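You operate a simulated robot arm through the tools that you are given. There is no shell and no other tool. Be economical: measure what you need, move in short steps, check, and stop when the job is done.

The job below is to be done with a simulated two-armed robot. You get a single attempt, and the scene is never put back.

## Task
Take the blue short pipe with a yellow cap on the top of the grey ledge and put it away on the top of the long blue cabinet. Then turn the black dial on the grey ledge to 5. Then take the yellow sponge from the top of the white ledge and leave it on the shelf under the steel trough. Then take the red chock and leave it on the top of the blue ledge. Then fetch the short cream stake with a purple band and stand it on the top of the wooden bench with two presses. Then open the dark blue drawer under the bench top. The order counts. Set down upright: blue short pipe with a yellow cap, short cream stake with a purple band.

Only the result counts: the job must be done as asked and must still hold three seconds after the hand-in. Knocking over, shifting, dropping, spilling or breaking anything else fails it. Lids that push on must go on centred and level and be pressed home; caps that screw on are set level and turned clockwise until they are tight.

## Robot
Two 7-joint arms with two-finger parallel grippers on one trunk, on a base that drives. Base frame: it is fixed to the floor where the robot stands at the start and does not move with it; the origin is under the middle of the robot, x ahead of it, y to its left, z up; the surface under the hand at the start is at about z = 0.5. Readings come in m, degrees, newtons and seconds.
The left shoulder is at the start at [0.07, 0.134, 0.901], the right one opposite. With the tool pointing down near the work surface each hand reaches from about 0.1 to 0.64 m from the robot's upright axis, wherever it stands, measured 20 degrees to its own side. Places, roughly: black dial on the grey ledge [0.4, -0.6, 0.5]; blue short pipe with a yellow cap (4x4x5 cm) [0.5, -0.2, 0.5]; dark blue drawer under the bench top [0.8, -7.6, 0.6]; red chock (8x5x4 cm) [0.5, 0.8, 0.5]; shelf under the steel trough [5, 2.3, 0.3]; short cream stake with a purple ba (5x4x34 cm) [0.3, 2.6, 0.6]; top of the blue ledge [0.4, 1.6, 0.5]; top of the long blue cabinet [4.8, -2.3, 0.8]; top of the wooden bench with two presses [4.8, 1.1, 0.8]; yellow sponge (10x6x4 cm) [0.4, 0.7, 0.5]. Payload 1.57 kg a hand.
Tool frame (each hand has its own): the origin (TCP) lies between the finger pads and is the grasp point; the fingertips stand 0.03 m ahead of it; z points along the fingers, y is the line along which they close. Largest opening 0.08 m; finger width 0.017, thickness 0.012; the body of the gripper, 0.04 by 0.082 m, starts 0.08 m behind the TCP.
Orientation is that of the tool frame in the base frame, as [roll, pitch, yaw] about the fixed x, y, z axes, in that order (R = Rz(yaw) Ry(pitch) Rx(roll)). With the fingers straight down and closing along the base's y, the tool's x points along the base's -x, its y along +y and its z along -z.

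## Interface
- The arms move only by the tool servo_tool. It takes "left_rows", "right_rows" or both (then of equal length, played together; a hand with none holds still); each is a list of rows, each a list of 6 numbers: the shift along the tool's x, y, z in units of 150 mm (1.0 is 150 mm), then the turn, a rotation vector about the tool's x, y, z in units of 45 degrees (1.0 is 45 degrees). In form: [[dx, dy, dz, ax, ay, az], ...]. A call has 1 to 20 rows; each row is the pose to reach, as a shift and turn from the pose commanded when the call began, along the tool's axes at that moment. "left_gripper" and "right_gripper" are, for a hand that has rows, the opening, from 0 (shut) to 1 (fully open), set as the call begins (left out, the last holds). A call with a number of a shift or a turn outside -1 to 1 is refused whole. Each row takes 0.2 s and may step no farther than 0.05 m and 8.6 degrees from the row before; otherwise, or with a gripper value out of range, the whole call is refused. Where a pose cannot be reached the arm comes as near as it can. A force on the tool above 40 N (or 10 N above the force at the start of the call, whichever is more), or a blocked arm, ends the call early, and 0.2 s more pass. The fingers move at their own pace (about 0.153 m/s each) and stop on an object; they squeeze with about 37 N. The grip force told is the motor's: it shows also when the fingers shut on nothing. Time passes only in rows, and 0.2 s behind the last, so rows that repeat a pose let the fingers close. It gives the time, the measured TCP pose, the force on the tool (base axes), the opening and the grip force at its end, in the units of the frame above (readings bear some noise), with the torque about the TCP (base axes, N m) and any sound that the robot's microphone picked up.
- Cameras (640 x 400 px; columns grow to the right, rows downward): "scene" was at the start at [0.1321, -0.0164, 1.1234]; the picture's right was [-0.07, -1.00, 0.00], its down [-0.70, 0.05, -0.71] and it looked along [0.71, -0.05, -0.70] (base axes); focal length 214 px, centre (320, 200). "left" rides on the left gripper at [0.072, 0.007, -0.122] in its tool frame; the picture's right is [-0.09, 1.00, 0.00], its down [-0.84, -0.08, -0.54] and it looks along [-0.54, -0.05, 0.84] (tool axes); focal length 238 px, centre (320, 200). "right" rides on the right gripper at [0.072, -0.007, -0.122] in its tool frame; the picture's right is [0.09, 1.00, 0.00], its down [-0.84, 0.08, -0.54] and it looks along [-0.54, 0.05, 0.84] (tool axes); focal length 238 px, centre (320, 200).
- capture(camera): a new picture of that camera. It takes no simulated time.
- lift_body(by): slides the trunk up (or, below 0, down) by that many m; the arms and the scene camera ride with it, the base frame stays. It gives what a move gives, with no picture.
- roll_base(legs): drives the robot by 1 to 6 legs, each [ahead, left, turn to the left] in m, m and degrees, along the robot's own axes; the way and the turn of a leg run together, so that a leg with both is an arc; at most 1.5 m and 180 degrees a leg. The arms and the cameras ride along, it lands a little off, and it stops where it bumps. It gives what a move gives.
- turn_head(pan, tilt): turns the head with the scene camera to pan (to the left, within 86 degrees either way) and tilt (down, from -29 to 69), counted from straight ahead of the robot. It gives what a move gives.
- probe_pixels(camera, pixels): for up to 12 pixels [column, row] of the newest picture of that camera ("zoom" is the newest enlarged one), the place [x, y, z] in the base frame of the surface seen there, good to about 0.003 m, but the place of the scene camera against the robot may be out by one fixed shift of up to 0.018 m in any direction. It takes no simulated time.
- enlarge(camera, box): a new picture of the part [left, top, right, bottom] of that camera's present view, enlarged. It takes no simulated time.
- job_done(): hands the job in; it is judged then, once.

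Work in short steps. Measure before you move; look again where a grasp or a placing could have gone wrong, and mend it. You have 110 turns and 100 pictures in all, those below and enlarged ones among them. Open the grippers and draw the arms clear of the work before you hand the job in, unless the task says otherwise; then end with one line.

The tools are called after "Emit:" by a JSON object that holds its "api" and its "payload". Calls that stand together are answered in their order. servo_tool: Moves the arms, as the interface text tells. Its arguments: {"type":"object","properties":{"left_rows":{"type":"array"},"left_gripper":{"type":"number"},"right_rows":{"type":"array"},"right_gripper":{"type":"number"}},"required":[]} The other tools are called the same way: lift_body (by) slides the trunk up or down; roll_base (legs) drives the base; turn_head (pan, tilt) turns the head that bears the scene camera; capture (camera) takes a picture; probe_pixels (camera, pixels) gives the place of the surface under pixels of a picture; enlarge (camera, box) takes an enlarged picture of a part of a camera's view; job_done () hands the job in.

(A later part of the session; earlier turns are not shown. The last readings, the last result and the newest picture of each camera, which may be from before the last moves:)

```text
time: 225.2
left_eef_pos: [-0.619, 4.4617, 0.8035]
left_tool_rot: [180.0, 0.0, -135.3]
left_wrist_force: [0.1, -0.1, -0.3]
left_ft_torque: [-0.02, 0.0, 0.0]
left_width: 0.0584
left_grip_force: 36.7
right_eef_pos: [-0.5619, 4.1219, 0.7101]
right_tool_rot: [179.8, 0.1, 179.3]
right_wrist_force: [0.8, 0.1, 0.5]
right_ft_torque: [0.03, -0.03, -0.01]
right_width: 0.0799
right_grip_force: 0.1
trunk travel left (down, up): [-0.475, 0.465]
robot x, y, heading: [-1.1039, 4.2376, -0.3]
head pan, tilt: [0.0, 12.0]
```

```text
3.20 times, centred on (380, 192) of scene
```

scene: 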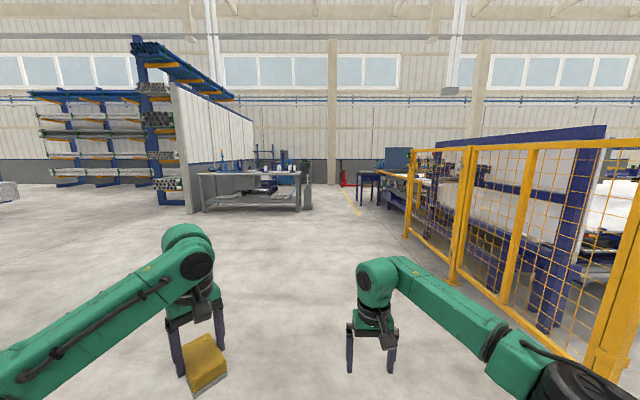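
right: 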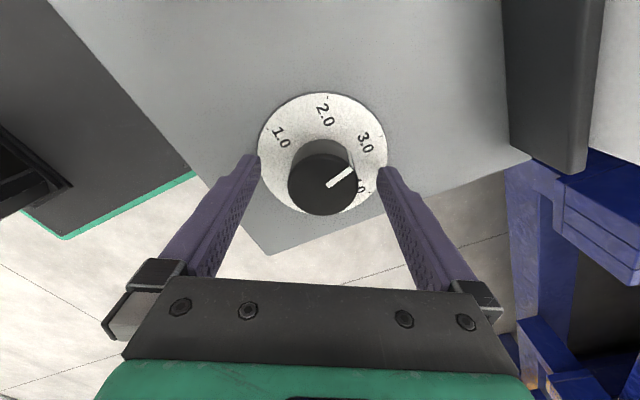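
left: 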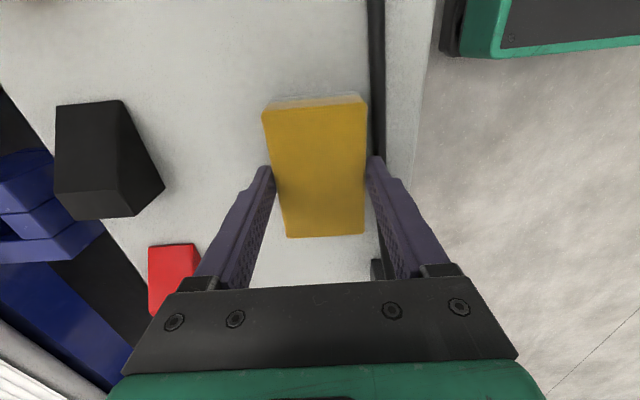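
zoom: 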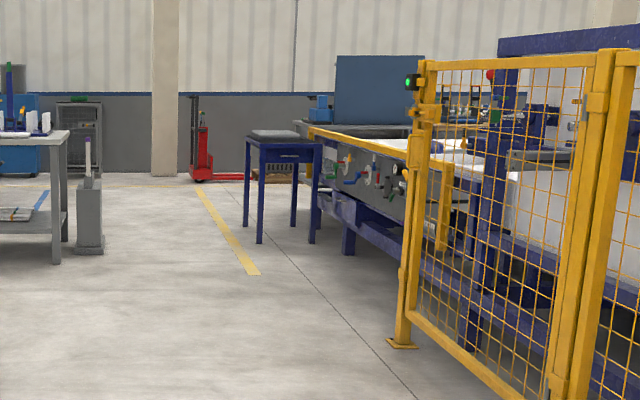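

I drive ahead between fence and table to x≈3.3, y≈3.75.

Emit:
{"api": "roll_base", "payload": {"legs": [[1.5, -0.2, 0.3], [1.5, -0.2, 0], [1.4, -0.1, 0]]}}

Emit:
{"api": "turn_head", "payload": {"pan": -35, "tilt": 25}}

Emit:
{"api": "capture", "payload": {"camera": "scene"}}

```text
refused: leg 1 is longer than a leg can be; nothing moved
```

```text
time: 226.3
left_eef_pos: [-0.6204, 4.4611, 0.8056]
left_tool_rot: [-179.9, 0.0, -135.2]
left_wrist_force: [-0.8, -0.7, -0.6]
left_ft_torque: [0.02, 0.0, 0.02]
left_width: 0.0587
left_grip_force: 36.9
right_eef_pos: [-0.5637, 4.1201, 0.7116]
right_tool_rot: [179.8, 0.1, 179.4]
right_wrist_force: [0.0, 1.0, -0.9]
right_ft_torque: [-0.02, 0.02, -0.01]
right_width: 0.0803
right_grip_force: 0.1
trunk travel left (down, up): [-0.475, 0.465]
robot x, y, heading: [-1.1061, 4.2354, -0.4]
head pan, tilt: [-35.0, 25.0]
```

```text
61 pictures are left
```

scene: 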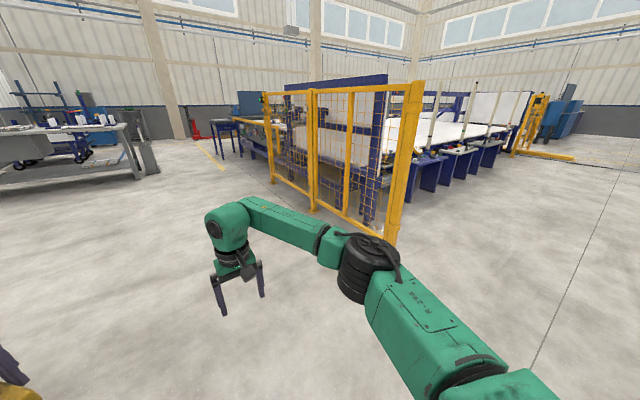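

The leg was too long and got refused. I repeat with shorter legs.

Emit:
{"api": "roll_base", "payload": {"legs": [[1.45, -0.15, 0.3], [1.45, -0.15, 0], [1.45, -0.15, 0]]}}

Emit:
{"api": "capture", "payload": {"camera": "scene"}}

```text
time: 247.1
left_eef_pos: [3.7243, 3.9937, 0.8048]
left_tool_rot: [180.0, 0.0, -135.7]
left_wrist_force: [0.5, 1.2, -0.4]
left_ft_torque: [0.01, -0.03, 0.01]
left_width: 0.0586
left_grip_force: 37.1
right_eef_pos: [3.7774, 3.6547, 0.7107]
right_tool_rot: [179.8, 0.1, 178.8]
right_wrist_force: [-0.9, 0.7, -0.6]
right_ft_torque: [-0.02, 0.0, 0.04]
right_width: 0.0799
right_grip_force: 0.0
trunk travel left (down, up): [-0.475, 0.465]
robot x, y, heading: [3.2358, 3.7726, -0.7]
head pan, tilt: [-35.0, 25.0]
```

```text
60 pictures are left
```

scene: 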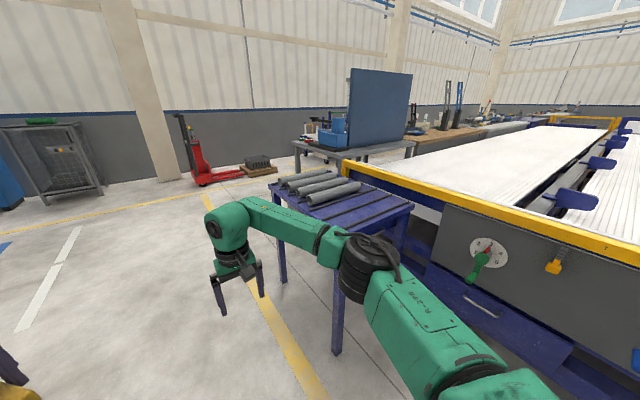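

I probe the blue roller table, the grey table behind it, the blue panel and the wooden bench.

Emit:
{"api": "probe_pixels", "payload": {"camera": "scene", "pixels": [[310, 190], [400, 205], [275, 190], [340, 345], [300, 145], [330, 152], [380, 110], [430, 135], [255, 165], [200, 180], [285, 285], [330, 140]]}}

Emit:
{"api": "enlarge", "payload": {"camera": "scene", "box": [180, 90, 500, 290]}}

```text
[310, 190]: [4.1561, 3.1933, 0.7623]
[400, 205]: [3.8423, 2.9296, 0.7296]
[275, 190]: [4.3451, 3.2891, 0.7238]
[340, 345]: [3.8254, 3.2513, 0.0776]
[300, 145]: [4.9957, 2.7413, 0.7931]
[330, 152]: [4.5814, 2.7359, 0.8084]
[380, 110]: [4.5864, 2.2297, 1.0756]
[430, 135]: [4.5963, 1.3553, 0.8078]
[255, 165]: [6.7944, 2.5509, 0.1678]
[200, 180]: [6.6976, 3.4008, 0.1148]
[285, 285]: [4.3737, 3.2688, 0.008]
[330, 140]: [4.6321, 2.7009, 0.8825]
```

```text
2.00 times, centred on (340, 190) of scene
```

zoom: 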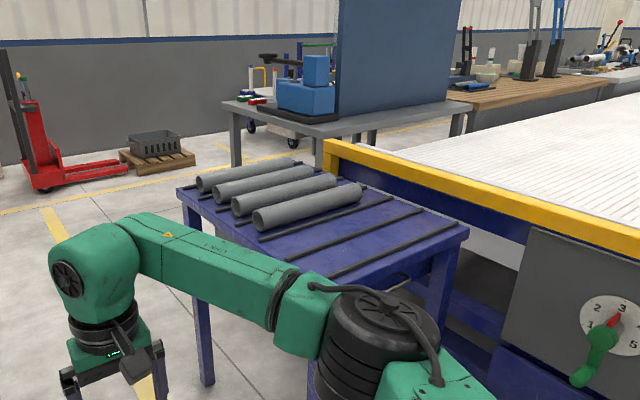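

The trough must be on the aisle side of the grey table at x≈5, y≈2.3. I drive on to x≈5.5, turn to face -y, and look.

Emit:
{"api": "roll_base", "payload": {"legs": [[1.45, 0.05, 0.7], [0.85, 0.1, 0], [0, 0, -90]]}}

Emit:
{"api": "turn_head", "payload": {"pan": 15, "tilt": 20}}

Emit:
{"api": "capture", "payload": {"camera": "scene"}}

```text
time: 262.3
left_eef_pos: [5.7511, 3.4393, 0.8055]
left_tool_rot: [-180.0, 0.0, 134.9]
left_wrist_force: [0.4, 0.1, -0.3]
left_ft_torque: [-0.02, 0.0, -0.02]
left_width: 0.0585
left_grip_force: 36.7
right_eef_pos: [5.41, 3.3808, 0.7101]
right_tool_rot: [179.9, 0.1, 89.3]
right_wrist_force: [-1.4, 1.3, 0.9]
right_ft_torque: [-0.01, -0.03, -0.03]
right_width: 0.0801
right_grip_force: 0.0
trunk travel left (down, up): [-0.475, 0.465]
robot x, y, heading: [5.5296, 3.9233, -90.2]
head pan, tilt: [-35.0, 25.0]
```

```text
time: 263.4
left_eef_pos: [5.7506, 3.4383, 0.8048]
left_tool_rot: [-180.0, 0.0, 134.9]
left_wrist_force: [-0.3, 0.3, -0.2]
left_ft_torque: [-0.01, -0.01, 0.0]
left_width: 0.0585
left_grip_force: 36.7
right_eef_pos: [5.4121, 3.381, 0.7109]
right_tool_rot: [179.8, 0.1, 89.3]
right_wrist_force: [0.2, 1.4, 0.1]
right_ft_torque: [0.0, 0.01, 0.0]
right_width: 0.0803
right_grip_force: 0.0
trunk travel left (down, up): [-0.475, 0.465]
robot x, y, heading: [5.5269, 3.9223, -90.3]
head pan, tilt: [15.0, 20.0]
```

```text
58 pictures are left
```

scene: 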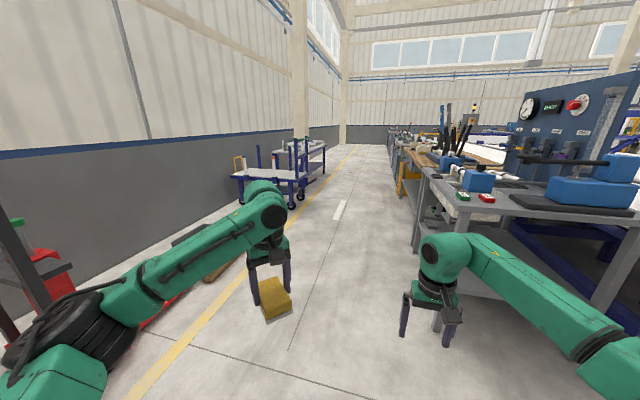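

I see the grey table at the right with a shelf below it. I enlarge that part and probe it.

Emit:
{"api": "enlarge", "payload": {"camera": "scene", "box": [380, 130, 640, 300]}}

Emit:
{"api": "probe_pixels", "payload": {"camera": "scene", "pixels": [[460, 205], [425, 170], [530, 255], [470, 250], [440, 320], [560, 205], [480, 180], [412, 235], [405, 185], [265, 185], [450, 232], [500, 235]]}}

```text
2.35 times, centred on (510, 215) of scene
```

zoom: 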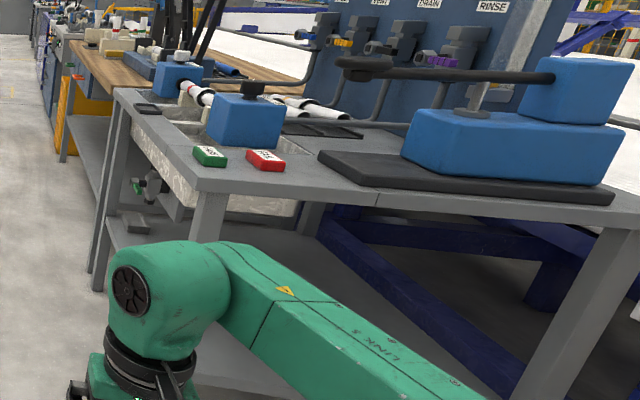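

```text
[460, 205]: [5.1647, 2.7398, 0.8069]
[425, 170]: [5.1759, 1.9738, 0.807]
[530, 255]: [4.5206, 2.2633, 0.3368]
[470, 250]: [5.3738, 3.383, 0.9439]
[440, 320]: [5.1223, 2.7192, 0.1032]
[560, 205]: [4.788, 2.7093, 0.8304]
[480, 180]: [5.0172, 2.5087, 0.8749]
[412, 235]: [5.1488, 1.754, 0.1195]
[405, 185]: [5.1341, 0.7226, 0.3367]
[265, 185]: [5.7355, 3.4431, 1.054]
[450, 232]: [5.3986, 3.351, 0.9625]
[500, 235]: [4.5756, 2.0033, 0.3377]
```

I drive along the aisle to about [5.88,2.3], turn to face the trough (-x), and look low.

Emit:
{"api": "roll_base", "payload": {"legs": [[1.4, 0.38, 0], [0.2, 0, 0], [0, 0, -90]]}}

Emit:
{"api": "turn_head", "payload": {"pan": 0, "tilt": 40}}

Emit:
{"api": "capture", "payload": {"camera": "scene"}}

```text
time: 275.6
left_eef_pos: [5.4101, 2.1151, 0.8049]
left_tool_rot: [-180.0, 0.0, 44.3]
left_wrist_force: [0.3, 0.0, -0.3]
left_ft_torque: [-0.03, -0.01, 0.02]
left_width: 0.0588
left_grip_force: 36.8
right_eef_pos: [5.3563, 2.4555, 0.7093]
right_tool_rot: [179.7, 0.2, -1.3]
right_wrist_force: [-0.2, -0.6, 0.7]
right_ft_torque: [-0.01, 0.01, 0.02]
right_width: 0.0798
right_grip_force: 0.0
trunk travel left (down, up): [-0.475, 0.465]
robot x, y, heading: [5.8959, 2.336, 179.0]
head pan, tilt: [15.0, 20.0]
```

```text
time: 276.4
left_eef_pos: [5.4112, 2.1144, 0.8055]
left_tool_rot: [-179.9, 0.0, 44.2]
left_wrist_force: [0.1, 0.2, -0.9]
left_ft_torque: [0.0, -0.02, 0.0]
left_width: 0.0584
left_grip_force: 36.5
right_eef_pos: [5.357, 2.4549, 0.7099]
right_tool_rot: [179.8, 0.1, -1.2]
right_wrist_force: [-0.3, -0.5, 1.1]
right_ft_torque: [-0.05, 0.03, -0.01]
right_width: 0.0802
right_grip_force: 0.0
trunk travel left (down, up): [-0.475, 0.465]
robot x, y, heading: [5.8978, 2.3335, 178.9]
head pan, tilt: [0.0, 40.0]
```

```text
56 pictures are left
```

scene: 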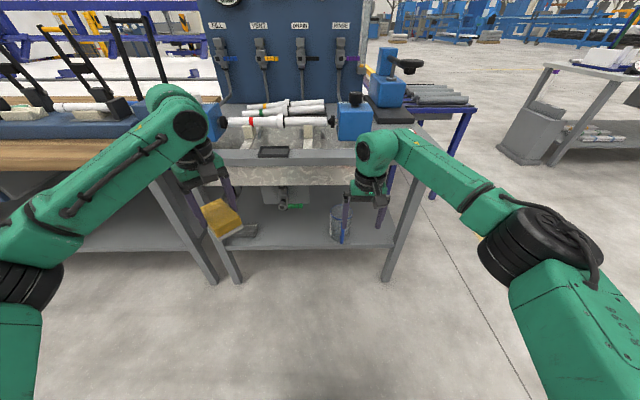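

The trough has a shelf below it with a bucket near (340,222) and a valve in the middle. I lower the trunk 0.35 m to see under the trough.

Emit:
{"api": "lift_body", "payload": {"by": -0.35}}

Emit:
{"api": "turn_head", "payload": {"pan": 0, "tilt": 25}}

Emit:
{"api": "capture", "payload": {"camera": "scene"}}

```text
time: 279.9
left_eef_pos: [5.4101, 2.1145, 0.455]
left_tool_rot: [179.9, 0.0, 44.1]
left_wrist_force: [-0.3, -0.1, -0.9]
left_ft_torque: [-0.04, -0.02, -0.03]
left_width: 0.0589
left_grip_force: 36.8
right_eef_pos: [5.3564, 2.4566, 0.3611]
right_tool_rot: [179.8, 0.1, -1.3]
right_wrist_force: [0.2, -0.6, -0.5]
right_ft_torque: [0.01, -0.01, 0.0]
right_width: 0.08
right_grip_force: 0.1
trunk travel left (down, up): [-0.125, 0.815]
robot x, y, heading: [5.9004, 2.3334, 178.9]
head pan, tilt: [0.0, 40.0]
```

```text
time: 280.6
left_eef_pos: [5.4116, 2.1147, 0.4545]
left_tool_rot: [-180.0, 0.1, 44.3]
left_wrist_force: [-0.8, -0.7, -0.4]
left_ft_torque: [0.01, 0.0, -0.02]
left_width: 0.059
left_grip_force: 37.2
right_eef_pos: [5.3564, 2.4556, 0.3594]
right_tool_rot: [179.8, 0.1, -1.3]
right_wrist_force: [0.3, 0.5, -0.7]
right_ft_torque: [0.01, 0.0, -0.02]
right_width: 0.0799
right_grip_force: 0.1
trunk travel left (down, up): [-0.125, 0.815]
robot x, y, heading: [5.8952, 2.3347, 179.0]
head pan, tilt: [0.0, 25.0]
```

```text
55 pictures are left
```

scene: 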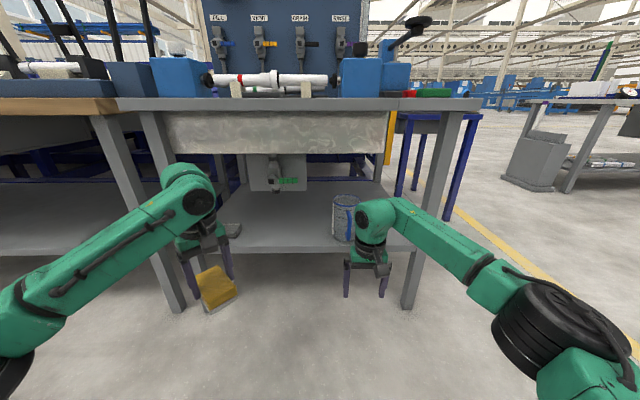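

I probe the shelf, the trough bottom, the valve, the bucket and the legs.

Emit:
{"api": "probe_pixels", "payload": {"camera": "scene", "pixels": [[285, 250], [285, 240], [285, 222], [290, 182], [280, 150], [280, 120], [333, 215], [345, 240], [232, 230], [240, 245], [320, 245], [270, 205]]}}

Emit:
{"api": "enlarge", "payload": {"camera": "scene", "box": [160, 90, 440, 270]}}

```text
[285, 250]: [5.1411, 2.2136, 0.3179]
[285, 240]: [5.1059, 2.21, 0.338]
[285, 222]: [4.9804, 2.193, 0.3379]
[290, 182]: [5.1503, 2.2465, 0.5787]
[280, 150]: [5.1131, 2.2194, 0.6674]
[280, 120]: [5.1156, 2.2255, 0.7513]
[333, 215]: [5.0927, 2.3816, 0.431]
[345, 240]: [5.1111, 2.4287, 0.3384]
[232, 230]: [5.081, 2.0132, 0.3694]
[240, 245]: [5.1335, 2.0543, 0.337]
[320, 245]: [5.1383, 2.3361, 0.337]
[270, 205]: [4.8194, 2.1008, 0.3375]
```

```text
2.22 times, centred on (300, 180) of scene
```

zoom: 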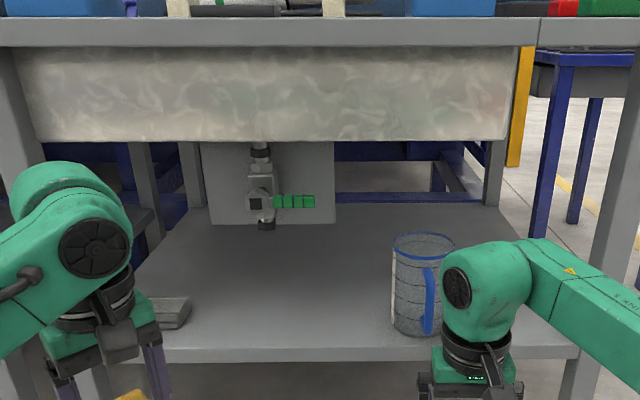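

The shelf is at z≈0.33 and the trough overhangs it, so I need a forward tilt of the left hand at y≈2.115, between the left item and the valve. I raise the trunk a little, unwind the left yaw and retract the right hand.

Emit:
{"api": "lift_body", "payload": {"by": 0.1}}

Emit:
{"api": "servo_tool", "payload": {"left_rows": [[0, 0, 0, 0, 0, 0.17], [0, 0, 0, 0, 0, 0.34], [0, 0, 0, 0, 0, 0.51], [0, 0, 0, 0, 0, 0.68], [0, 0, 0, 0, 0, 0.85], [0, 0, 0, 0, 0, 1], [0, 0, 0, 0, 0, 1]], "right_rows": [[0.2, 0, 0, 0, 0, 0], [0.4, 0, 0, 0, 0, 0], [0.6, 0, 0, 0, 0, 0], [0.8, 0, 0, 0, 0, 0], [1, 0, 0, 0, 0, 0], [1, 0, 0, 0, 0, 0], [1, 0, 0, 0, 0, 0]]}}

Emit:
{"api": "servo_tool", "payload": {"left_rows": [[0, 0, 0, 0, -0.17, 0], [0, 0, 0, 0, -0.34, 0], [0, 0, 0, 0, -0.51, 0], [0, 0, 0, 0, -0.68, 0], [0, 0, 0, 0, -0.778, 0], [0, 0, 0, 0, -0.778, 0]], "right_rows": [[0.2, 0, 0, 0, 0, 0], [0.4, 0, 0, 0, 0, 0], [0.6, 0, 0, 0, 0, 0], [0.8, 0, 0, 0, 0, 0], [1, 0, 0, 0, 0, 0], [1, 0, 0, 0, 0, 0]]}}

Emit:
{"api": "capture", "payload": {"camera": "left"}}

```text
time: 282.0
left_eef_pos: [5.4099, 2.1153, 0.5539]
left_tool_rot: [179.9, 0.0, 44.3]
left_wrist_force: [0.2, -0.2, -0.8]
left_ft_torque: [-0.02, -0.01, 0.03]
left_width: 0.059
left_grip_force: 37.1
right_eef_pos: [5.3562, 2.4546, 0.4603]
right_tool_rot: [179.8, 0.0, -1.3]
right_wrist_force: [0.2, -0.9, 0.3]
right_ft_torque: [-0.02, -0.01, 0.04]
right_width: 0.0799
right_grip_force: 0.1
trunk travel left (down, up): [-0.225, 0.715]
robot x, y, heading: [5.8965, 2.3355, 179.2]
head pan, tilt: [0.0, 25.0]
```

```text
time: 283.6
left_eef_pos: [5.4106, 2.1154, 0.5554]
left_tool_rot: [180.0, 0.0, -0.8]
left_wrist_force: [-0.1, -0.6, -0.5]
left_ft_torque: [-0.02, 0.02, -0.02]
left_width: 0.059
left_grip_force: 36.6
right_eef_pos: [5.5076, 2.452, 0.4603]
right_tool_rot: [179.8, 0.1, -1.3]
right_wrist_force: [-0.5, 0.4, 0.0]
right_ft_torque: [0.04, 0.01, -0.01]
right_width: 0.08
right_grip_force: 0.0
trunk travel left (down, up): [-0.225, 0.715]
robot x, y, heading: [5.8961, 2.3337, 179.1]
head pan, tilt: [0.0, 25.0]
```

```text
time: 285.0
left_eef_pos: [5.4105, 2.1148, 0.5548]
left_tool_rot: [-179.9, 35.0, -0.8]
left_wrist_force: [-0.8, 0.2, 0.4]
left_ft_torque: [0.01, -0.04, -0.01]
left_width: 0.0588
left_grip_force: 37.4
right_eef_pos: [5.6575, 2.4477, 0.4599]
right_tool_rot: [179.8, 0.1, -1.2]
right_wrist_force: [-0.4, -0.4, 0.4]
right_ft_torque: [-0.01, -0.02, -0.04]
right_width: 0.0801
right_grip_force: 0.1
trunk travel left (down, up): [-0.225, 0.715]
robot x, y, heading: [5.8981, 2.3374, 179.2]
head pan, tilt: [0.0, 25.0]
```

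```text
53 pictures are left
```

left: 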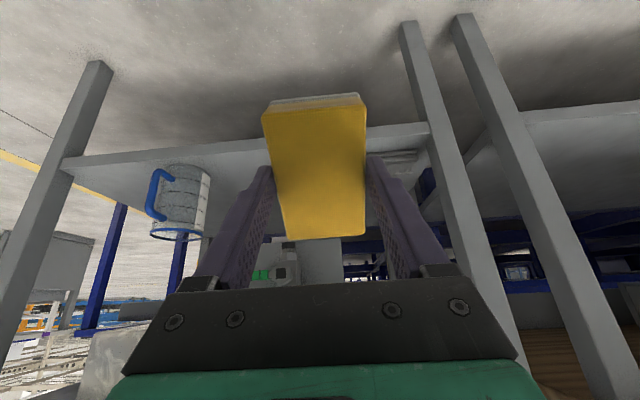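

The left camera gives better places. I probe the shelf, leg, valve, bucket and left item.

Emit:
{"api": "probe_pixels", "payload": {"camera": "left", "pixels": [[230, 145], [230, 155], [420, 100], [432, 160], [400, 155], [280, 272], [262, 275], [195, 200], [205, 215], [290, 245], [400, 165], [245, 170]]}}

Emit:
{"api": "enlarge", "payload": {"camera": "left", "box": [140, 100, 460, 300]}}

```text
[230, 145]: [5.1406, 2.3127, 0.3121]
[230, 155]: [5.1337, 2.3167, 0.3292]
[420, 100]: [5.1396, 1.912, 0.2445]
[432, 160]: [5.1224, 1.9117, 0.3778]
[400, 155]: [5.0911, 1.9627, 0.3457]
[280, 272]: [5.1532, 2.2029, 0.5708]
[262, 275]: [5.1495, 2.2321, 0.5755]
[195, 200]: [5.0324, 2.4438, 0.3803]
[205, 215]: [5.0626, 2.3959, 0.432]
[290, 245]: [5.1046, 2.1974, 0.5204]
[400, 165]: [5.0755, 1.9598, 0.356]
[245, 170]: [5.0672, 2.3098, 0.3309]
```

```text
2.00 times, centred on (300, 200) of left
```

zoom: 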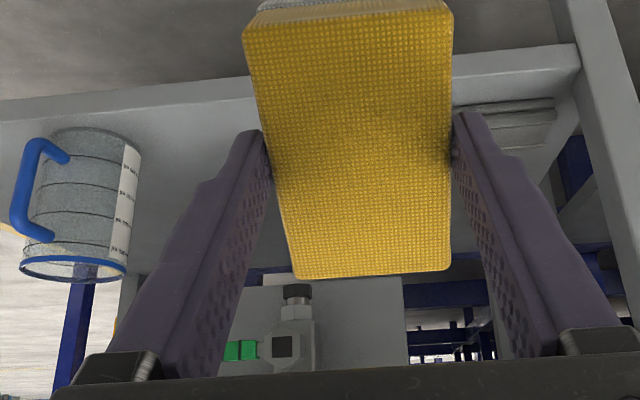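

The shelf is at z=0.330 with its front edge at x=5.138, and y≈2.11 is free. I lower and pull back the hand, then drive in 0.28 m.

Emit:
{"api": "servo_tool", "payload": {"left_rows": [[0.2, 0, 0.1, 0, 0, 0], [0.4, 0, 0.2, 0, 0, 0], [0.6, 0, 0.31, 0, 0, 0], [0.8, 0, 0.41, 0, 0, 0], [0.993, 0, 0.51, 0, 0, 0], [0.993, 0, 0.51, 0, 0, 0]]}}

Emit:
{"api": "roll_base", "payload": {"legs": [[0.28, 0, 0.5]]}}

Emit:
{"api": "capture", "payload": {"camera": "left"}}

Emit:
{"api": "capture", "payload": {"camera": "scene"}}

```text
time: 286.4
left_eef_pos: [5.4899, 2.112, 0.4065]
left_tool_rot: [-180.0, 35.0, -0.7]
left_wrist_force: [0.2, -0.3, -0.7]
left_ft_torque: [0.02, 0.02, -0.02]
left_width: 0.0589
left_grip_force: 37.1
right_eef_pos: [5.6573, 2.4472, 0.4595]
right_tool_rot: [179.7, 0.1, -1.2]
right_wrist_force: [-0.1, -1.2, 0.5]
right_ft_torque: [0.03, -0.05, 0.01]
right_width: 0.0798
right_grip_force: 0.1
trunk travel left (down, up): [-0.225, 0.715]
robot x, y, heading: [5.8998, 2.3353, 178.9]
head pan, tilt: [0.0, 25.0]
```

```text
time: 288.3
left_eef_pos: [5.2118, 2.113, 0.4074]
left_tool_rot: [-179.9, 35.0, -0.2]
left_wrist_force: [-1.0, -0.3, -1.1]
left_ft_torque: [0.01, 0.02, 0.03]
left_width: 0.0587
left_grip_force: 37.2
right_eef_pos: [5.3757, 2.4478, 0.4594]
right_tool_rot: [179.8, 0.1, -0.6]
right_wrist_force: [-0.9, -0.1, -0.5]
right_ft_torque: [0.02, -0.02, -0.01]
right_width: 0.0801
right_grip_force: 0.1
trunk travel left (down, up): [-0.225, 0.715]
robot x, y, heading: [5.6195, 2.334, 179.5]
head pan, tilt: [0.0, 25.0]
```

```text
51 pictures are left
```

left: 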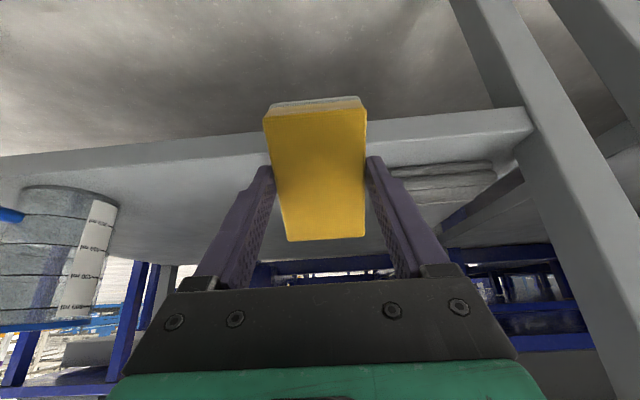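

```text
50 pictures are left
```

scene: 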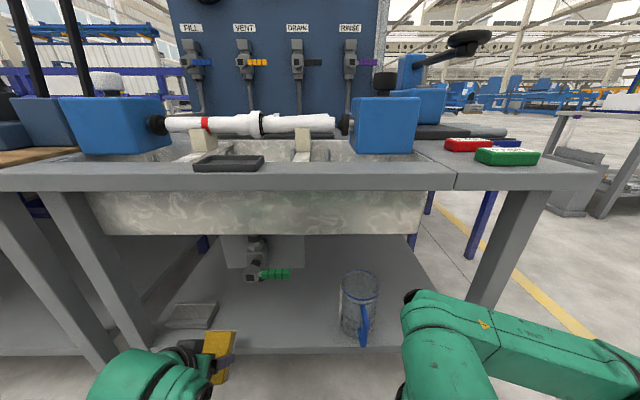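

The grey item lies close to the sponge's lane. I probe its extent.

Emit:
{"api": "probe_pixels", "payload": {"camera": "scene", "pixels": [[215, 306], [210, 326], [170, 326], [180, 306], [262, 345], [255, 277], [280, 272], [345, 300], [260, 300]]}}

Emit:
{"api": "probe_pixels", "payload": {"camera": "left", "pixels": [[400, 175], [395, 190], [490, 165], [440, 170], [415, 200], [240, 160], [255, 150], [400, 145], [120, 215]]}}

```text
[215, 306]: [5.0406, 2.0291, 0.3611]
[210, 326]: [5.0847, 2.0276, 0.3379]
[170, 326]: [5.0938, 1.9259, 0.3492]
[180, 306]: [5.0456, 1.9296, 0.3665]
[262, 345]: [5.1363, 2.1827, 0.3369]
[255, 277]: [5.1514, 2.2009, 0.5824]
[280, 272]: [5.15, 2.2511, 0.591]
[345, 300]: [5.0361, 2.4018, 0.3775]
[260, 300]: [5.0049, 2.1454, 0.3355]
```

```text
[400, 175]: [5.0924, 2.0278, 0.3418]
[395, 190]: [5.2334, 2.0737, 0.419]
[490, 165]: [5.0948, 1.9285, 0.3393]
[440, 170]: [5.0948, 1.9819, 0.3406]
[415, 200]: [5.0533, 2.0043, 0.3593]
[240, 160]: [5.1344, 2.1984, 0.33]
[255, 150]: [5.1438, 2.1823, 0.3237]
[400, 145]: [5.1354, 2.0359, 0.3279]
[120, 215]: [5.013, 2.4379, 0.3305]
```

The item's edge is at y=2.03, so the lane is clear. I move in to x≈5.09 and then lower to touch.

Emit:
{"api": "servo_tool", "payload": {"left_rows": [[-0.17, 0, 0.117, 0, 0, 0], [-0.34, 0, 0.234, 0, 0, 0], [-0.5, 0, 0.351, 0, 0, 0], [-0.666, 0, 0.467, 0, 0, 0], [-0.643, 0, 0.5, 0, 0, 0], [-0.643, 0, 0.5, 0, 0, 0]]}}

Emit:
{"api": "capture", "payload": {"camera": "scene"}}

```text
time: 289.7
left_eef_pos: [5.0899, 2.113, 0.4013]
left_tool_rot: [179.9, 35.0, -0.2]
left_wrist_force: [0.6, -0.1, -0.4]
left_ft_torque: [0.03, -0.02, 0.01]
left_width: 0.0587
left_grip_force: 37.2
right_eef_pos: [5.3757, 2.4482, 0.4591]
right_tool_rot: [179.8, 0.1, -0.7]
right_wrist_force: [-0.1, -0.1, 0.6]
right_ft_torque: [0.0, -0.04, 0.02]
right_width: 0.08
right_grip_force: 0.0
trunk travel left (down, up): [-0.225, 0.715]
robot x, y, heading: [5.6195, 2.3373, 179.9]
head pan, tilt: [0.0, 25.0]
```

```text
49 pictures are left
```

scene: 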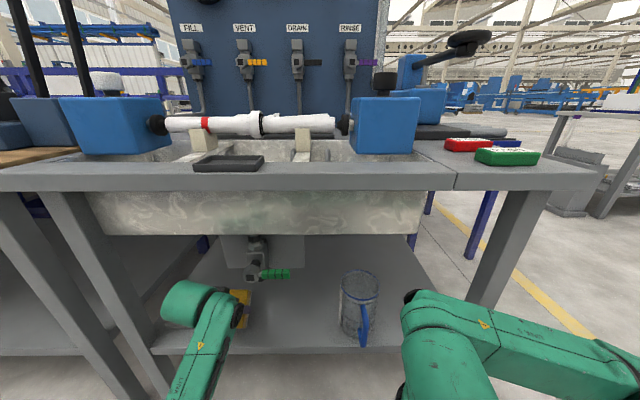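

I lower 4 mm to make contact and then open.

Emit:
{"api": "servo_tool", "payload": {"left_rows": [[0.008, 0, 0.011, 0, 0, 0], [0.015, 0, 0.022, 0, 0, 0], [0.015, 0, 0.022, 0, 0, 0]]}}

Emit:
{"api": "servo_tool", "payload": {"left_rows": [[0, 0, 0, 0, 0, 0], [0, 0, 0, 0, 0, 0], [0, 0, 0, 0, 0, 0], [0, 0, 0, 0, 0, 0]], "left_gripper": 1}}

Emit:
{"api": "capture", "payload": {"camera": "left"}}

```text
time: 290.5
left_eef_pos: [5.09, 2.1134, 0.3971]
left_tool_rot: [180.0, 35.0, -0.3]
left_wrist_force: [0.1, 0.2, -0.6]
left_ft_torque: [0.0, -0.01, -0.01]
left_width: 0.0587
left_grip_force: 37.3
right_eef_pos: [5.376, 2.4483, 0.4598]
right_tool_rot: [179.8, 0.1, -0.8]
right_wrist_force: [-0.4, 0.3, -0.8]
right_ft_torque: [0.04, -0.01, -0.01]
right_width: 0.08
right_grip_force: 0.1
trunk travel left (down, up): [-0.225, 0.715]
robot x, y, heading: [5.6157, 2.3387, 179.9]
head pan, tilt: [0.0, 25.0]
```

```text
time: 291.5
left_eef_pos: [5.0891, 2.1127, 0.3966]
left_tool_rot: [179.9, 34.9, -0.2]
left_wrist_force: [0.0, 0.0, 1.2]
left_ft_torque: [-0.02, 0.0, 0.01]
left_width: 0.0802
left_grip_force: 0.1
right_eef_pos: [5.3769, 2.4482, 0.46]
right_tool_rot: [179.8, 0.2, -0.7]
right_wrist_force: [0.1, -0.6, 0.1]
right_ft_torque: [-0.01, 0.01, 0.03]
right_width: 0.0799
right_grip_force: 0.1
trunk travel left (down, up): [-0.225, 0.715]
robot x, y, heading: [5.6197, 2.3387, 179.8]
head pan, tilt: [0.0, 25.0]
```

```text
48 pictures are left
```

left: 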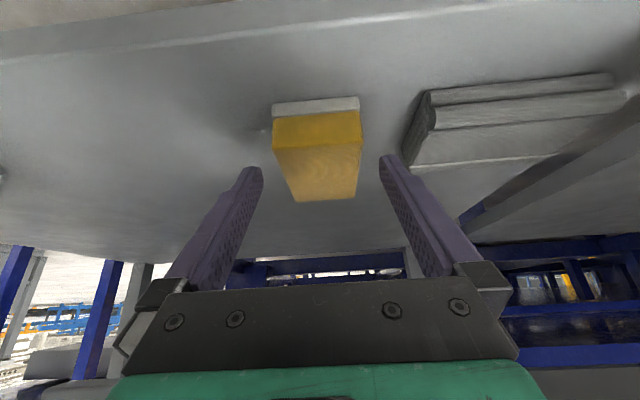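

The sponge lies flat on the shelf. I withdraw the hand outwards, back off and check.

Emit:
{"api": "servo_tool", "payload": {"left_rows": [[0.15, 0, -0.147, 0, 0, 0], [0.3, 0, -0.294, 0, 0, 0], [0.45, 0, -0.44, 0, 0, 0], [0.606, 0, -0.588, 0, 0, 0], [0.606, 0, -0.588, 0, 0, 0]]}}

Emit:
{"api": "roll_base", "payload": {"legs": [[-0.3, 0, 0]]}}

Emit:
{"api": "capture", "payload": {"camera": "scene"}}

Emit:
{"api": "servo_tool", "payload": {"left_rows": [[0, 0, 0, 0, 0.17, 0], [0, 0, 0, 0, 0.34, 0], [0, 0, 0, 0, 0.51, 0], [0, 0, 0, 0, 0.68, 0], [0, 0, 0, 0, 0.778, 0], [0, 0, 0, 0, 0.778, 0]]}}

Emit:
{"api": "lift_body", "payload": {"by": 0.4}}

```text
time: 292.7
left_eef_pos: [5.216, 2.1136, 0.417]
left_tool_rot: [-180.0, 35.1, -0.1]
left_wrist_force: [-0.4, 0.3, 0.6]
left_ft_torque: [0.01, 0.01, -0.04]
left_width: 0.0802
left_grip_force: 0.1
right_eef_pos: [5.376, 2.4495, 0.4597]
right_tool_rot: [179.8, 0.2, -0.7]
right_wrist_force: [0.0, 0.4, 0.4]
right_ft_torque: [0.0, -0.01, -0.01]
right_width: 0.0799
right_grip_force: 0.0
trunk travel left (down, up): [-0.225, 0.715]
robot x, y, heading: [5.6144, 2.3375, 179.6]
head pan, tilt: [0.0, 25.0]
```

```text
time: 294.8
left_eef_pos: [5.5184, 2.1107, 0.4168]
left_tool_rot: [-180.0, 35.1, -0.1]
left_wrist_force: [0.3, -0.3, 0.0]
left_ft_torque: [0.03, 0.02, -0.04]
left_width: 0.0802
left_grip_force: 0.1
right_eef_pos: [5.6778, 2.4467, 0.4603]
right_tool_rot: [179.9, 0.1, -0.7]
right_wrist_force: [-0.5, -0.5, 0.6]
right_ft_torque: [0.03, 0.01, 0.0]
right_width: 0.0799
right_grip_force: 0.1
trunk travel left (down, up): [-0.225, 0.715]
robot x, y, heading: [5.9219, 2.3372, 179.8]
head pan, tilt: [0.0, 25.0]
```

```text
47 pictures are left
```

scene: 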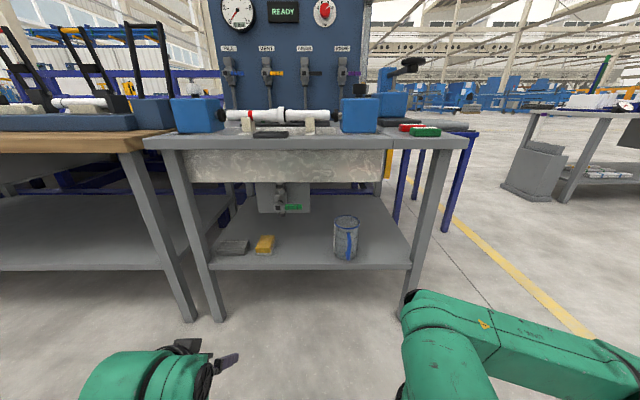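

```text
time: 295.5
left_eef_pos: [5.524, 2.0538, 0.4071]
left_tool_rot: [168.5, 17.4, -1.8]
left_wrist_force: [-0.5, 0.4, 0.6]
left_ft_torque: [0.01, -0.01, 0.04]
left_width: 0.0799
left_grip_force: 0.0
left hand out of reach, approached as far as the arm can: row 2, 3
right_eef_pos: [5.6772, 2.4472, 0.4586]
right_tool_rot: [179.8, 0.1, -0.7]
right_wrist_force: [-0.2, 0.3, -0.7]
right_ft_torque: [-0.05, 0.02, 0.0]
right_width: 0.0801
right_grip_force: 0.0
trunk travel left (down, up): [-0.225, 0.715]
robot x, y, heading: [5.9238, 2.3343, 179.7]
head pan, tilt: [0.0, 25.0]
stopped in row 3 (left hand): the arm was blocked; the commanded pose is now the measured one
```

```text
time: 299.3
left_eef_pos: [5.5239, 2.0546, 0.8068]
left_tool_rot: [168.5, 17.4, -1.8]
left_wrist_force: [0.6, 0.0, -0.1]
left_ft_torque: [0.04, 0.0, -0.02]
left_width: 0.08
left_grip_force: 0.0
right_eef_pos: [5.6785, 2.4464, 0.8606]
right_tool_rot: [179.9, 0.0, -0.6]
right_wrist_force: [0.0, -0.7, -0.8]
right_ft_torque: [0.01, 0.02, -0.05]
right_width: 0.0798
right_grip_force: 0.1
trunk travel left (down, up): [-0.625, 0.315]
robot x, y, heading: [5.9199, 2.3382, 179.8]
head pan, tilt: [0.0, 25.0]
```

The sponge sits well on the shelf at (265,244). The left arm got blocked close to the body, so I extend both hands forward to a comfortable pose.

Emit:
{"api": "servo_tool", "payload": {"left_rows": [[-0.19, -0.037, -0.062, 0.05, 0.078, 0], [-0.37, -0.073, -0.124, 0.1, 0.156, 0], [-0.56, -0.11, -0.186, 0.15, 0.235, 0], [-0.74, -0.146, -0.248, 0.2, 0.313, 0], [-0.93, -0.183, -0.31, 0.249, 0.391, 0], [-0.93, -0.183, -0.31, 0.249, 0.391, 0]], "right_rows": [[-0.2, 0, 0, 0, 0, 0], [-0.4, 0, 0, 0, 0, 0], [-0.6, 0, 0, 0, 0, 0], [-0.8, 0, 0, 0, 0, 0], [-1, 0, 0, 0, 0, 0], [-1, 0, 0, 0, 0, 0]]}}

Emit:
{"api": "turn_head", "payload": {"pan": 30, "tilt": 25}}

Emit:
{"api": "capture", "payload": {"camera": "scene"}}

```text
time: 299.8
left_eef_pos: [5.4963, 2.0126, 0.8332]
left_tool_rot: [163.6, 13.0, 0.5]
left_wrist_force: [-0.5, 0.4, -0.1]
left_ft_torque: [0.02, -0.02, 0.0]
left_width: 0.0798
left_grip_force: 0.1
left hand out of reach, approached as far as the arm can: row 2
right_eef_pos: [5.6401, 2.4481, 0.8588]
right_tool_rot: [179.8, 0.0, -0.6]
right_wrist_force: [-0.5, 0.0, -0.2]
right_ft_torque: [-0.01, -0.06, -0.02]
right_width: 0.08
right_grip_force: 0.0
trunk travel left (down, up): [-0.625, 0.315]
robot x, y, heading: [5.9166, 2.3349, 179.9]
head pan, tilt: [0.0, 25.0]
stopped in row 2 (left hand): the arm was blocked; the commanded pose is now the measured one
```

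```text
time: 300.7
left_eef_pos: [5.4977, 2.0131, 0.8341]
left_tool_rot: [163.6, 13.1, 0.4]
left_wrist_force: [0.2, -0.2, 0.4]
left_ft_torque: [0.02, -0.04, 0.01]
left_width: 0.08
left_grip_force: 0.1
right_eef_pos: [5.6415, 2.4477, 0.859]
right_tool_rot: [179.7, 0.0, -0.5]
right_wrist_force: [-0.1, 0.0, -0.1]
right_ft_torque: [0.0, 0.0, 0.03]
right_width: 0.08
right_grip_force: 0.0
trunk travel left (down, up): [-0.625, 0.315]
robot x, y, heading: [5.9198, 2.3354, 180.0]
head pan, tilt: [30.0, 25.0]
```

```text
46 pictures are left
```

scene: 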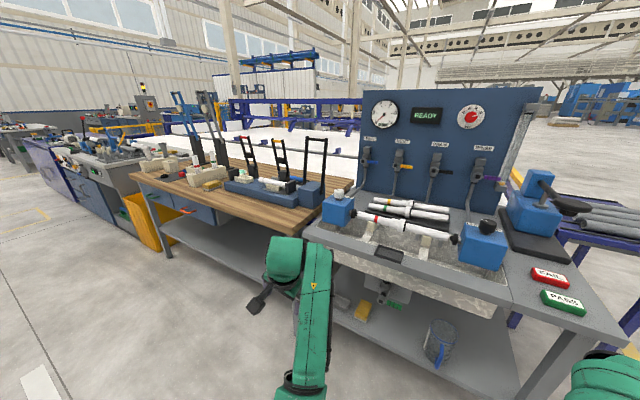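

The wrist seems near a joint limit, so I move the left hand ahead and up without rotating.

Emit:
{"api": "servo_tool", "payload": {"left_rows": [[-0.13, -0.07, -0.13, 0, 0, 0], [-0.27, -0.145, -0.26, 0, 0, 0], [-0.4, -0.217, -0.39, 0, 0, 0], [-0.54, -0.29, -0.53, 0, 0, 0], [-0.67, -0.362, -0.658, 0, 0, 0], [-0.67, -0.362, -0.658, 0, 0, 0]], "right_rows": [[-0.2, 0, 0, 0, 0, 0], [-0.4, 0, 0, 0, 0, 0], [-0.6, 0, 0, 0, 0, 0], [-0.8, 0, 0, 0, 0, 0], [-1, 0, 0, 0, 0, 0], [-1, 0, 0, 0, 0, 0]]}}

```text
time: 302.1
left_eef_pos: [5.4027, 2.0808, 0.9248]
left_tool_rot: [163.7, 13.1, 0.7]
left_wrist_force: [0.2, 0.0, 1.5]
left_ft_torque: [-0.01, 0.0, -0.01]
left_width: 0.0798
left_grip_force: 0.0
left hand out of reach, approached as far as the arm can: row 3, 4, 5, 6
right_eef_pos: [5.4914, 2.4489, 0.859]
right_tool_rot: [179.8, 0.1, -0.6]
right_wrist_force: [0.0, -0.2, 0.2]
right_ft_torque: [0.07, 0.02, 0.0]
right_width: 0.0802
right_grip_force: 0.1
trunk travel left (down, up): [-0.625, 0.315]
robot x, y, heading: [5.9195, 2.3373, 179.8]
head pan, tilt: [30.0, 25.0]
```

It moved. Now I level the hand in place.

Emit:
{"api": "servo_tool", "payload": {"left_rows": [[0, 0, 0, 0.1, 0.08, 0.015], [0, 0, 0, 0.2, 0.16, 0.03], [0, 0, 0, 0.3, 0.24, 0.045], [0, 0, 0, 0.364, 0.289, 0.058], [0, 0, 0, 0.364, 0.289, 0.058]]}}

```text
time: 303.3
left_eef_pos: [5.3903, 2.074, 0.9232]
left_tool_rot: [-179.9, -0.1, -0.2]
left_wrist_force: [-1.1, 0.2, 0.3]
left_ft_torque: [0.02, 0.0, -0.04]
left_width: 0.08
left_grip_force: 0.0
left hand out of reach, approached as far as the arm can: row 1, 2, 3, 4, 5
right_eef_pos: [5.4925, 2.4484, 0.8584]
right_tool_rot: [179.8, 0.1, -0.5]
right_wrist_force: [-0.4, 0.1, -0.3]
right_ft_torque: [-0.01, 0.02, 0.0]
right_width: 0.0803
right_grip_force: 0.0
trunk travel left (down, up): [-0.625, 0.315]
robot x, y, heading: [5.9215, 2.3362, 179.7]
head pan, tilt: [30.0, 25.0]
```

Both hands are level. I go back the way I came: diagonally out of the aisle, then along y≈3.85 to x≈-0.9.

Emit:
{"api": "roll_base", "payload": {"legs": [[0.38, -1.44, 0.3], [1.5, -0.04, 0], [1.5, 0, 0], [1.5, 0, 0], [1.5, 0, 0], [0.5, 0, 0]]}}

```text
refused: leg 2 is longer than a leg can be; nothing moved
```

Emit:
{"api": "roll_base", "payload": {"legs": [[0.38, -1.44, 0.3], [1.49, -0.04, 0], [1.5, 0, 0], [1.5, 0, 0], [1.5, 0, 0], [0.5, 0, 0]]}}

```text
time: 341.3
left_eef_pos: [-1.4707, 3.6167, 0.9238]
left_tool_rot: [-180.0, -0.1, -1.1]
left_wrist_force: [0.6, -0.5, -0.2]
left_ft_torque: [0.02, -0.01, 0.02]
left_width: 0.0801
left_grip_force: 0.0
right_eef_pos: [-1.3621, 3.9883, 0.857]
right_tool_rot: [179.8, 0.1, -1.4]
right_wrist_force: [0.0, 0.3, -0.1]
right_ft_torque: [0.0, -0.04, -0.01]
right_width: 0.0801
right_grip_force: 0.0
trunk travel left (down, up): [-0.625, 0.315]
robot x, y, heading: [-0.9338, 3.8678, 179.0]
head pan, tilt: [30.0, 25.0]
```

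I turn to heading 0, move right to y≈0.9 and lower the trunk to the starting height.

Emit:
{"api": "roll_base", "payload": {"legs": [[0, 0, -179], [0, -1.48, 0], [0, -1.48, 0]]}}

Emit:
{"api": "lift_body", "payload": {"by": -0.15}}

Emit:
{"api": "turn_head", "payload": {"pan": 10, "tilt": 35}}

Emit:
{"api": "capture", "payload": {"camera": "scene"}}

```text
time: 362.9
left_eef_pos: [-0.4867, 1.1662, 0.9223]
left_tool_rot: [-179.9, -0.1, 177.8]
left_wrist_force: [-0.6, 1.5, 0.7]
left_ft_torque: [0.0, 0.05, -0.01]
left_width: 0.0799
left_grip_force: 0.1
right_eef_pos: [-0.5998, 0.7944, 0.8588]
right_tool_rot: [179.8, 0.1, 177.5]
right_wrist_force: [0.1, 0.1, -0.6]
right_ft_torque: [-0.01, -0.01, 0.01]
right_width: 0.08
right_grip_force: 0.0
trunk travel left (down, up): [-0.625, 0.315]
robot x, y, heading: [-1.0232, 0.9186, -1.9]
head pan, tilt: [30.0, 25.0]
```

```text
time: 364.6
left_eef_pos: [-0.4855, 1.1649, 0.7734]
left_tool_rot: [180.0, 0.0, 177.8]
left_wrist_force: [-0.5, -0.5, 0.2]
left_ft_torque: [0.03, -0.01, 0.0]
left_width: 0.0799
left_grip_force: 0.2
right_eef_pos: [-0.5997, 0.7945, 0.7103]
right_tool_rot: [179.7, 0.1, 177.5]
right_wrist_force: [-0.9, 0.7, 0.0]
right_ft_torque: [0.01, -0.02, 0.0]
right_width: 0.0802
right_grip_force: 0.2
trunk travel left (down, up): [-0.475, 0.465]
robot x, y, heading: [-1.0225, 0.922, -1.8]
head pan, tilt: [30.0, 25.0]
```

```text
time: 365.5
left_eef_pos: [-0.4861, 1.1642, 0.7737]
left_tool_rot: [-179.9, -0.1, 177.8]
left_wrist_force: [0.0, -0.5, 0.3]
left_ft_torque: [0.0, 0.03, 0.04]
left_width: 0.0799
left_grip_force: 0.0
right_eef_pos: [-0.6015, 0.7944, 0.7091]
right_tool_rot: [179.8, 0.1, 177.5]
right_wrist_force: [0.4, -0.8, 0.1]
right_ft_torque: [0.01, -0.02, -0.02]
right_width: 0.0796
right_grip_force: 0.1
trunk travel left (down, up): [-0.475, 0.465]
robot x, y, heading: [-1.0251, 0.9206, -2.1]
head pan, tilt: [10.0, 35.0]
```

```text
45 pictures are left
```

scene: 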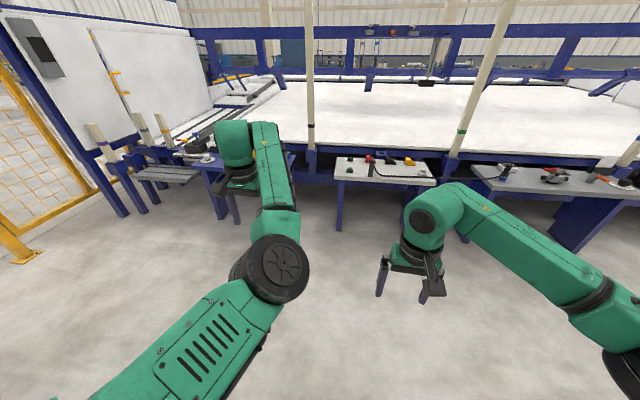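

The left arm took an odd elbow posture. I probe the elbow's height before driving in.

Emit:
{"api": "probe_pixels", "payload": {"camera": "scene", "pixels": [[280, 265], [245, 300], [270, 200], [200, 330], [240, 150], [415, 220]]}}

Emit:
{"api": "enlarge", "payload": {"camera": "scene", "box": [60, 90, 300, 240]}}

```text
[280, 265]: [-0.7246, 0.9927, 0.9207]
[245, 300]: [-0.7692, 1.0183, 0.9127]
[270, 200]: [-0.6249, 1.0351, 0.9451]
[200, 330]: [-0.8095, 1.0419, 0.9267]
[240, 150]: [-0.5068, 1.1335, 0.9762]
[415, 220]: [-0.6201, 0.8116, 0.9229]
```

```text
2.67 times, centred on (180, 165) of scene
```

zoom: 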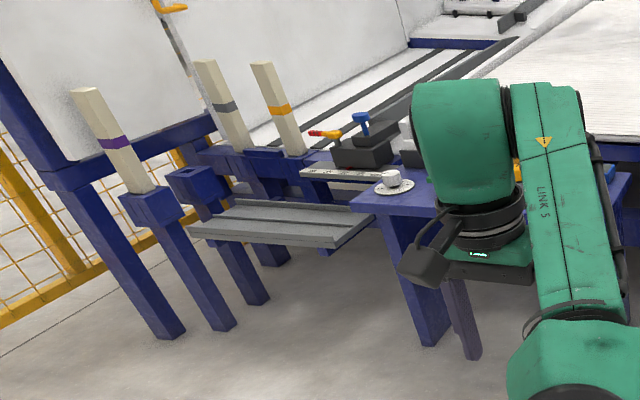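

The elbow is high (0.92 m) and harmless. I drive in to reach the chock with the right hand.

Emit:
{"api": "roll_base", "payload": {"legs": [[0, 0, 2], [0.93, 0, 0]]}}

Emit:
{"api": "capture", "payload": {"camera": "right"}}

```text
time: 370.7
left_eef_pos: [0.4336, 1.1922, 0.7731]
left_tool_rot: [179.9, -0.1, -179.9]
left_wrist_force: [-0.2, 0.3, -0.2]
left_ft_torque: [0.0, -0.02, 0.04]
left_width: 0.0801
left_grip_force: 0.1
right_eef_pos: [0.3345, 0.8163, 0.708]
right_tool_rot: [179.8, 0.0, 180.0]
right_wrist_force: [0.5, -0.4, -0.2]
right_ft_torque: [-0.03, -0.02, 0.02]
right_width: 0.0799
right_grip_force: 0.1
trunk travel left (down, up): [-0.475, 0.465]
robot x, y, heading: [-0.0928, 0.9266, 0.5]
head pan, tilt: [10.0, 35.0]
```

```text
43 pictures are left
```

right: 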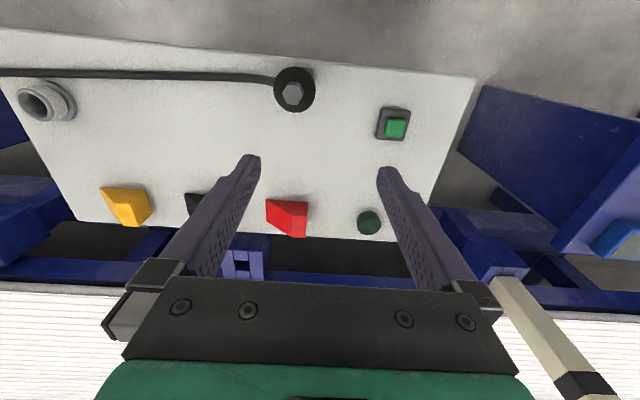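

The red chock is at (287,215). I enlarge it and probe its shape.

Emit:
{"api": "enlarge", "payload": {"camera": "right", "box": [240, 180, 340, 250]}}

Emit:
{"api": "probe_pixels", "payload": {"camera": "right", "pixels": [[269, 202], [306, 202], [268, 222], [304, 236], [285, 212], [275, 210], [298, 210], [285, 225], [300, 220], [288, 195]]}}

```text
5.71 times, centred on (290, 215) of right
```

zoom: 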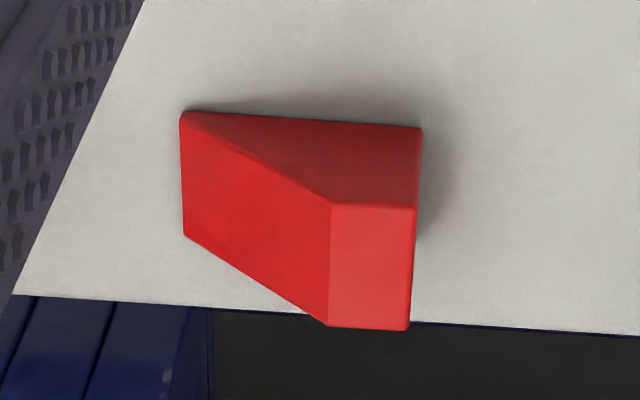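

```text
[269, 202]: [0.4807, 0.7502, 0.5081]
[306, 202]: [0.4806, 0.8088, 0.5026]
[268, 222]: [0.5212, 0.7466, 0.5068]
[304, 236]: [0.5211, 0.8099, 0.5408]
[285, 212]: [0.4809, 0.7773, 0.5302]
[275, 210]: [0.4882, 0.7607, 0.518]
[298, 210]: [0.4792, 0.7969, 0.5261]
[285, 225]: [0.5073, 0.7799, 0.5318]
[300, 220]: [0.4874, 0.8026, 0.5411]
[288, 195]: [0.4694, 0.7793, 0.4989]
```

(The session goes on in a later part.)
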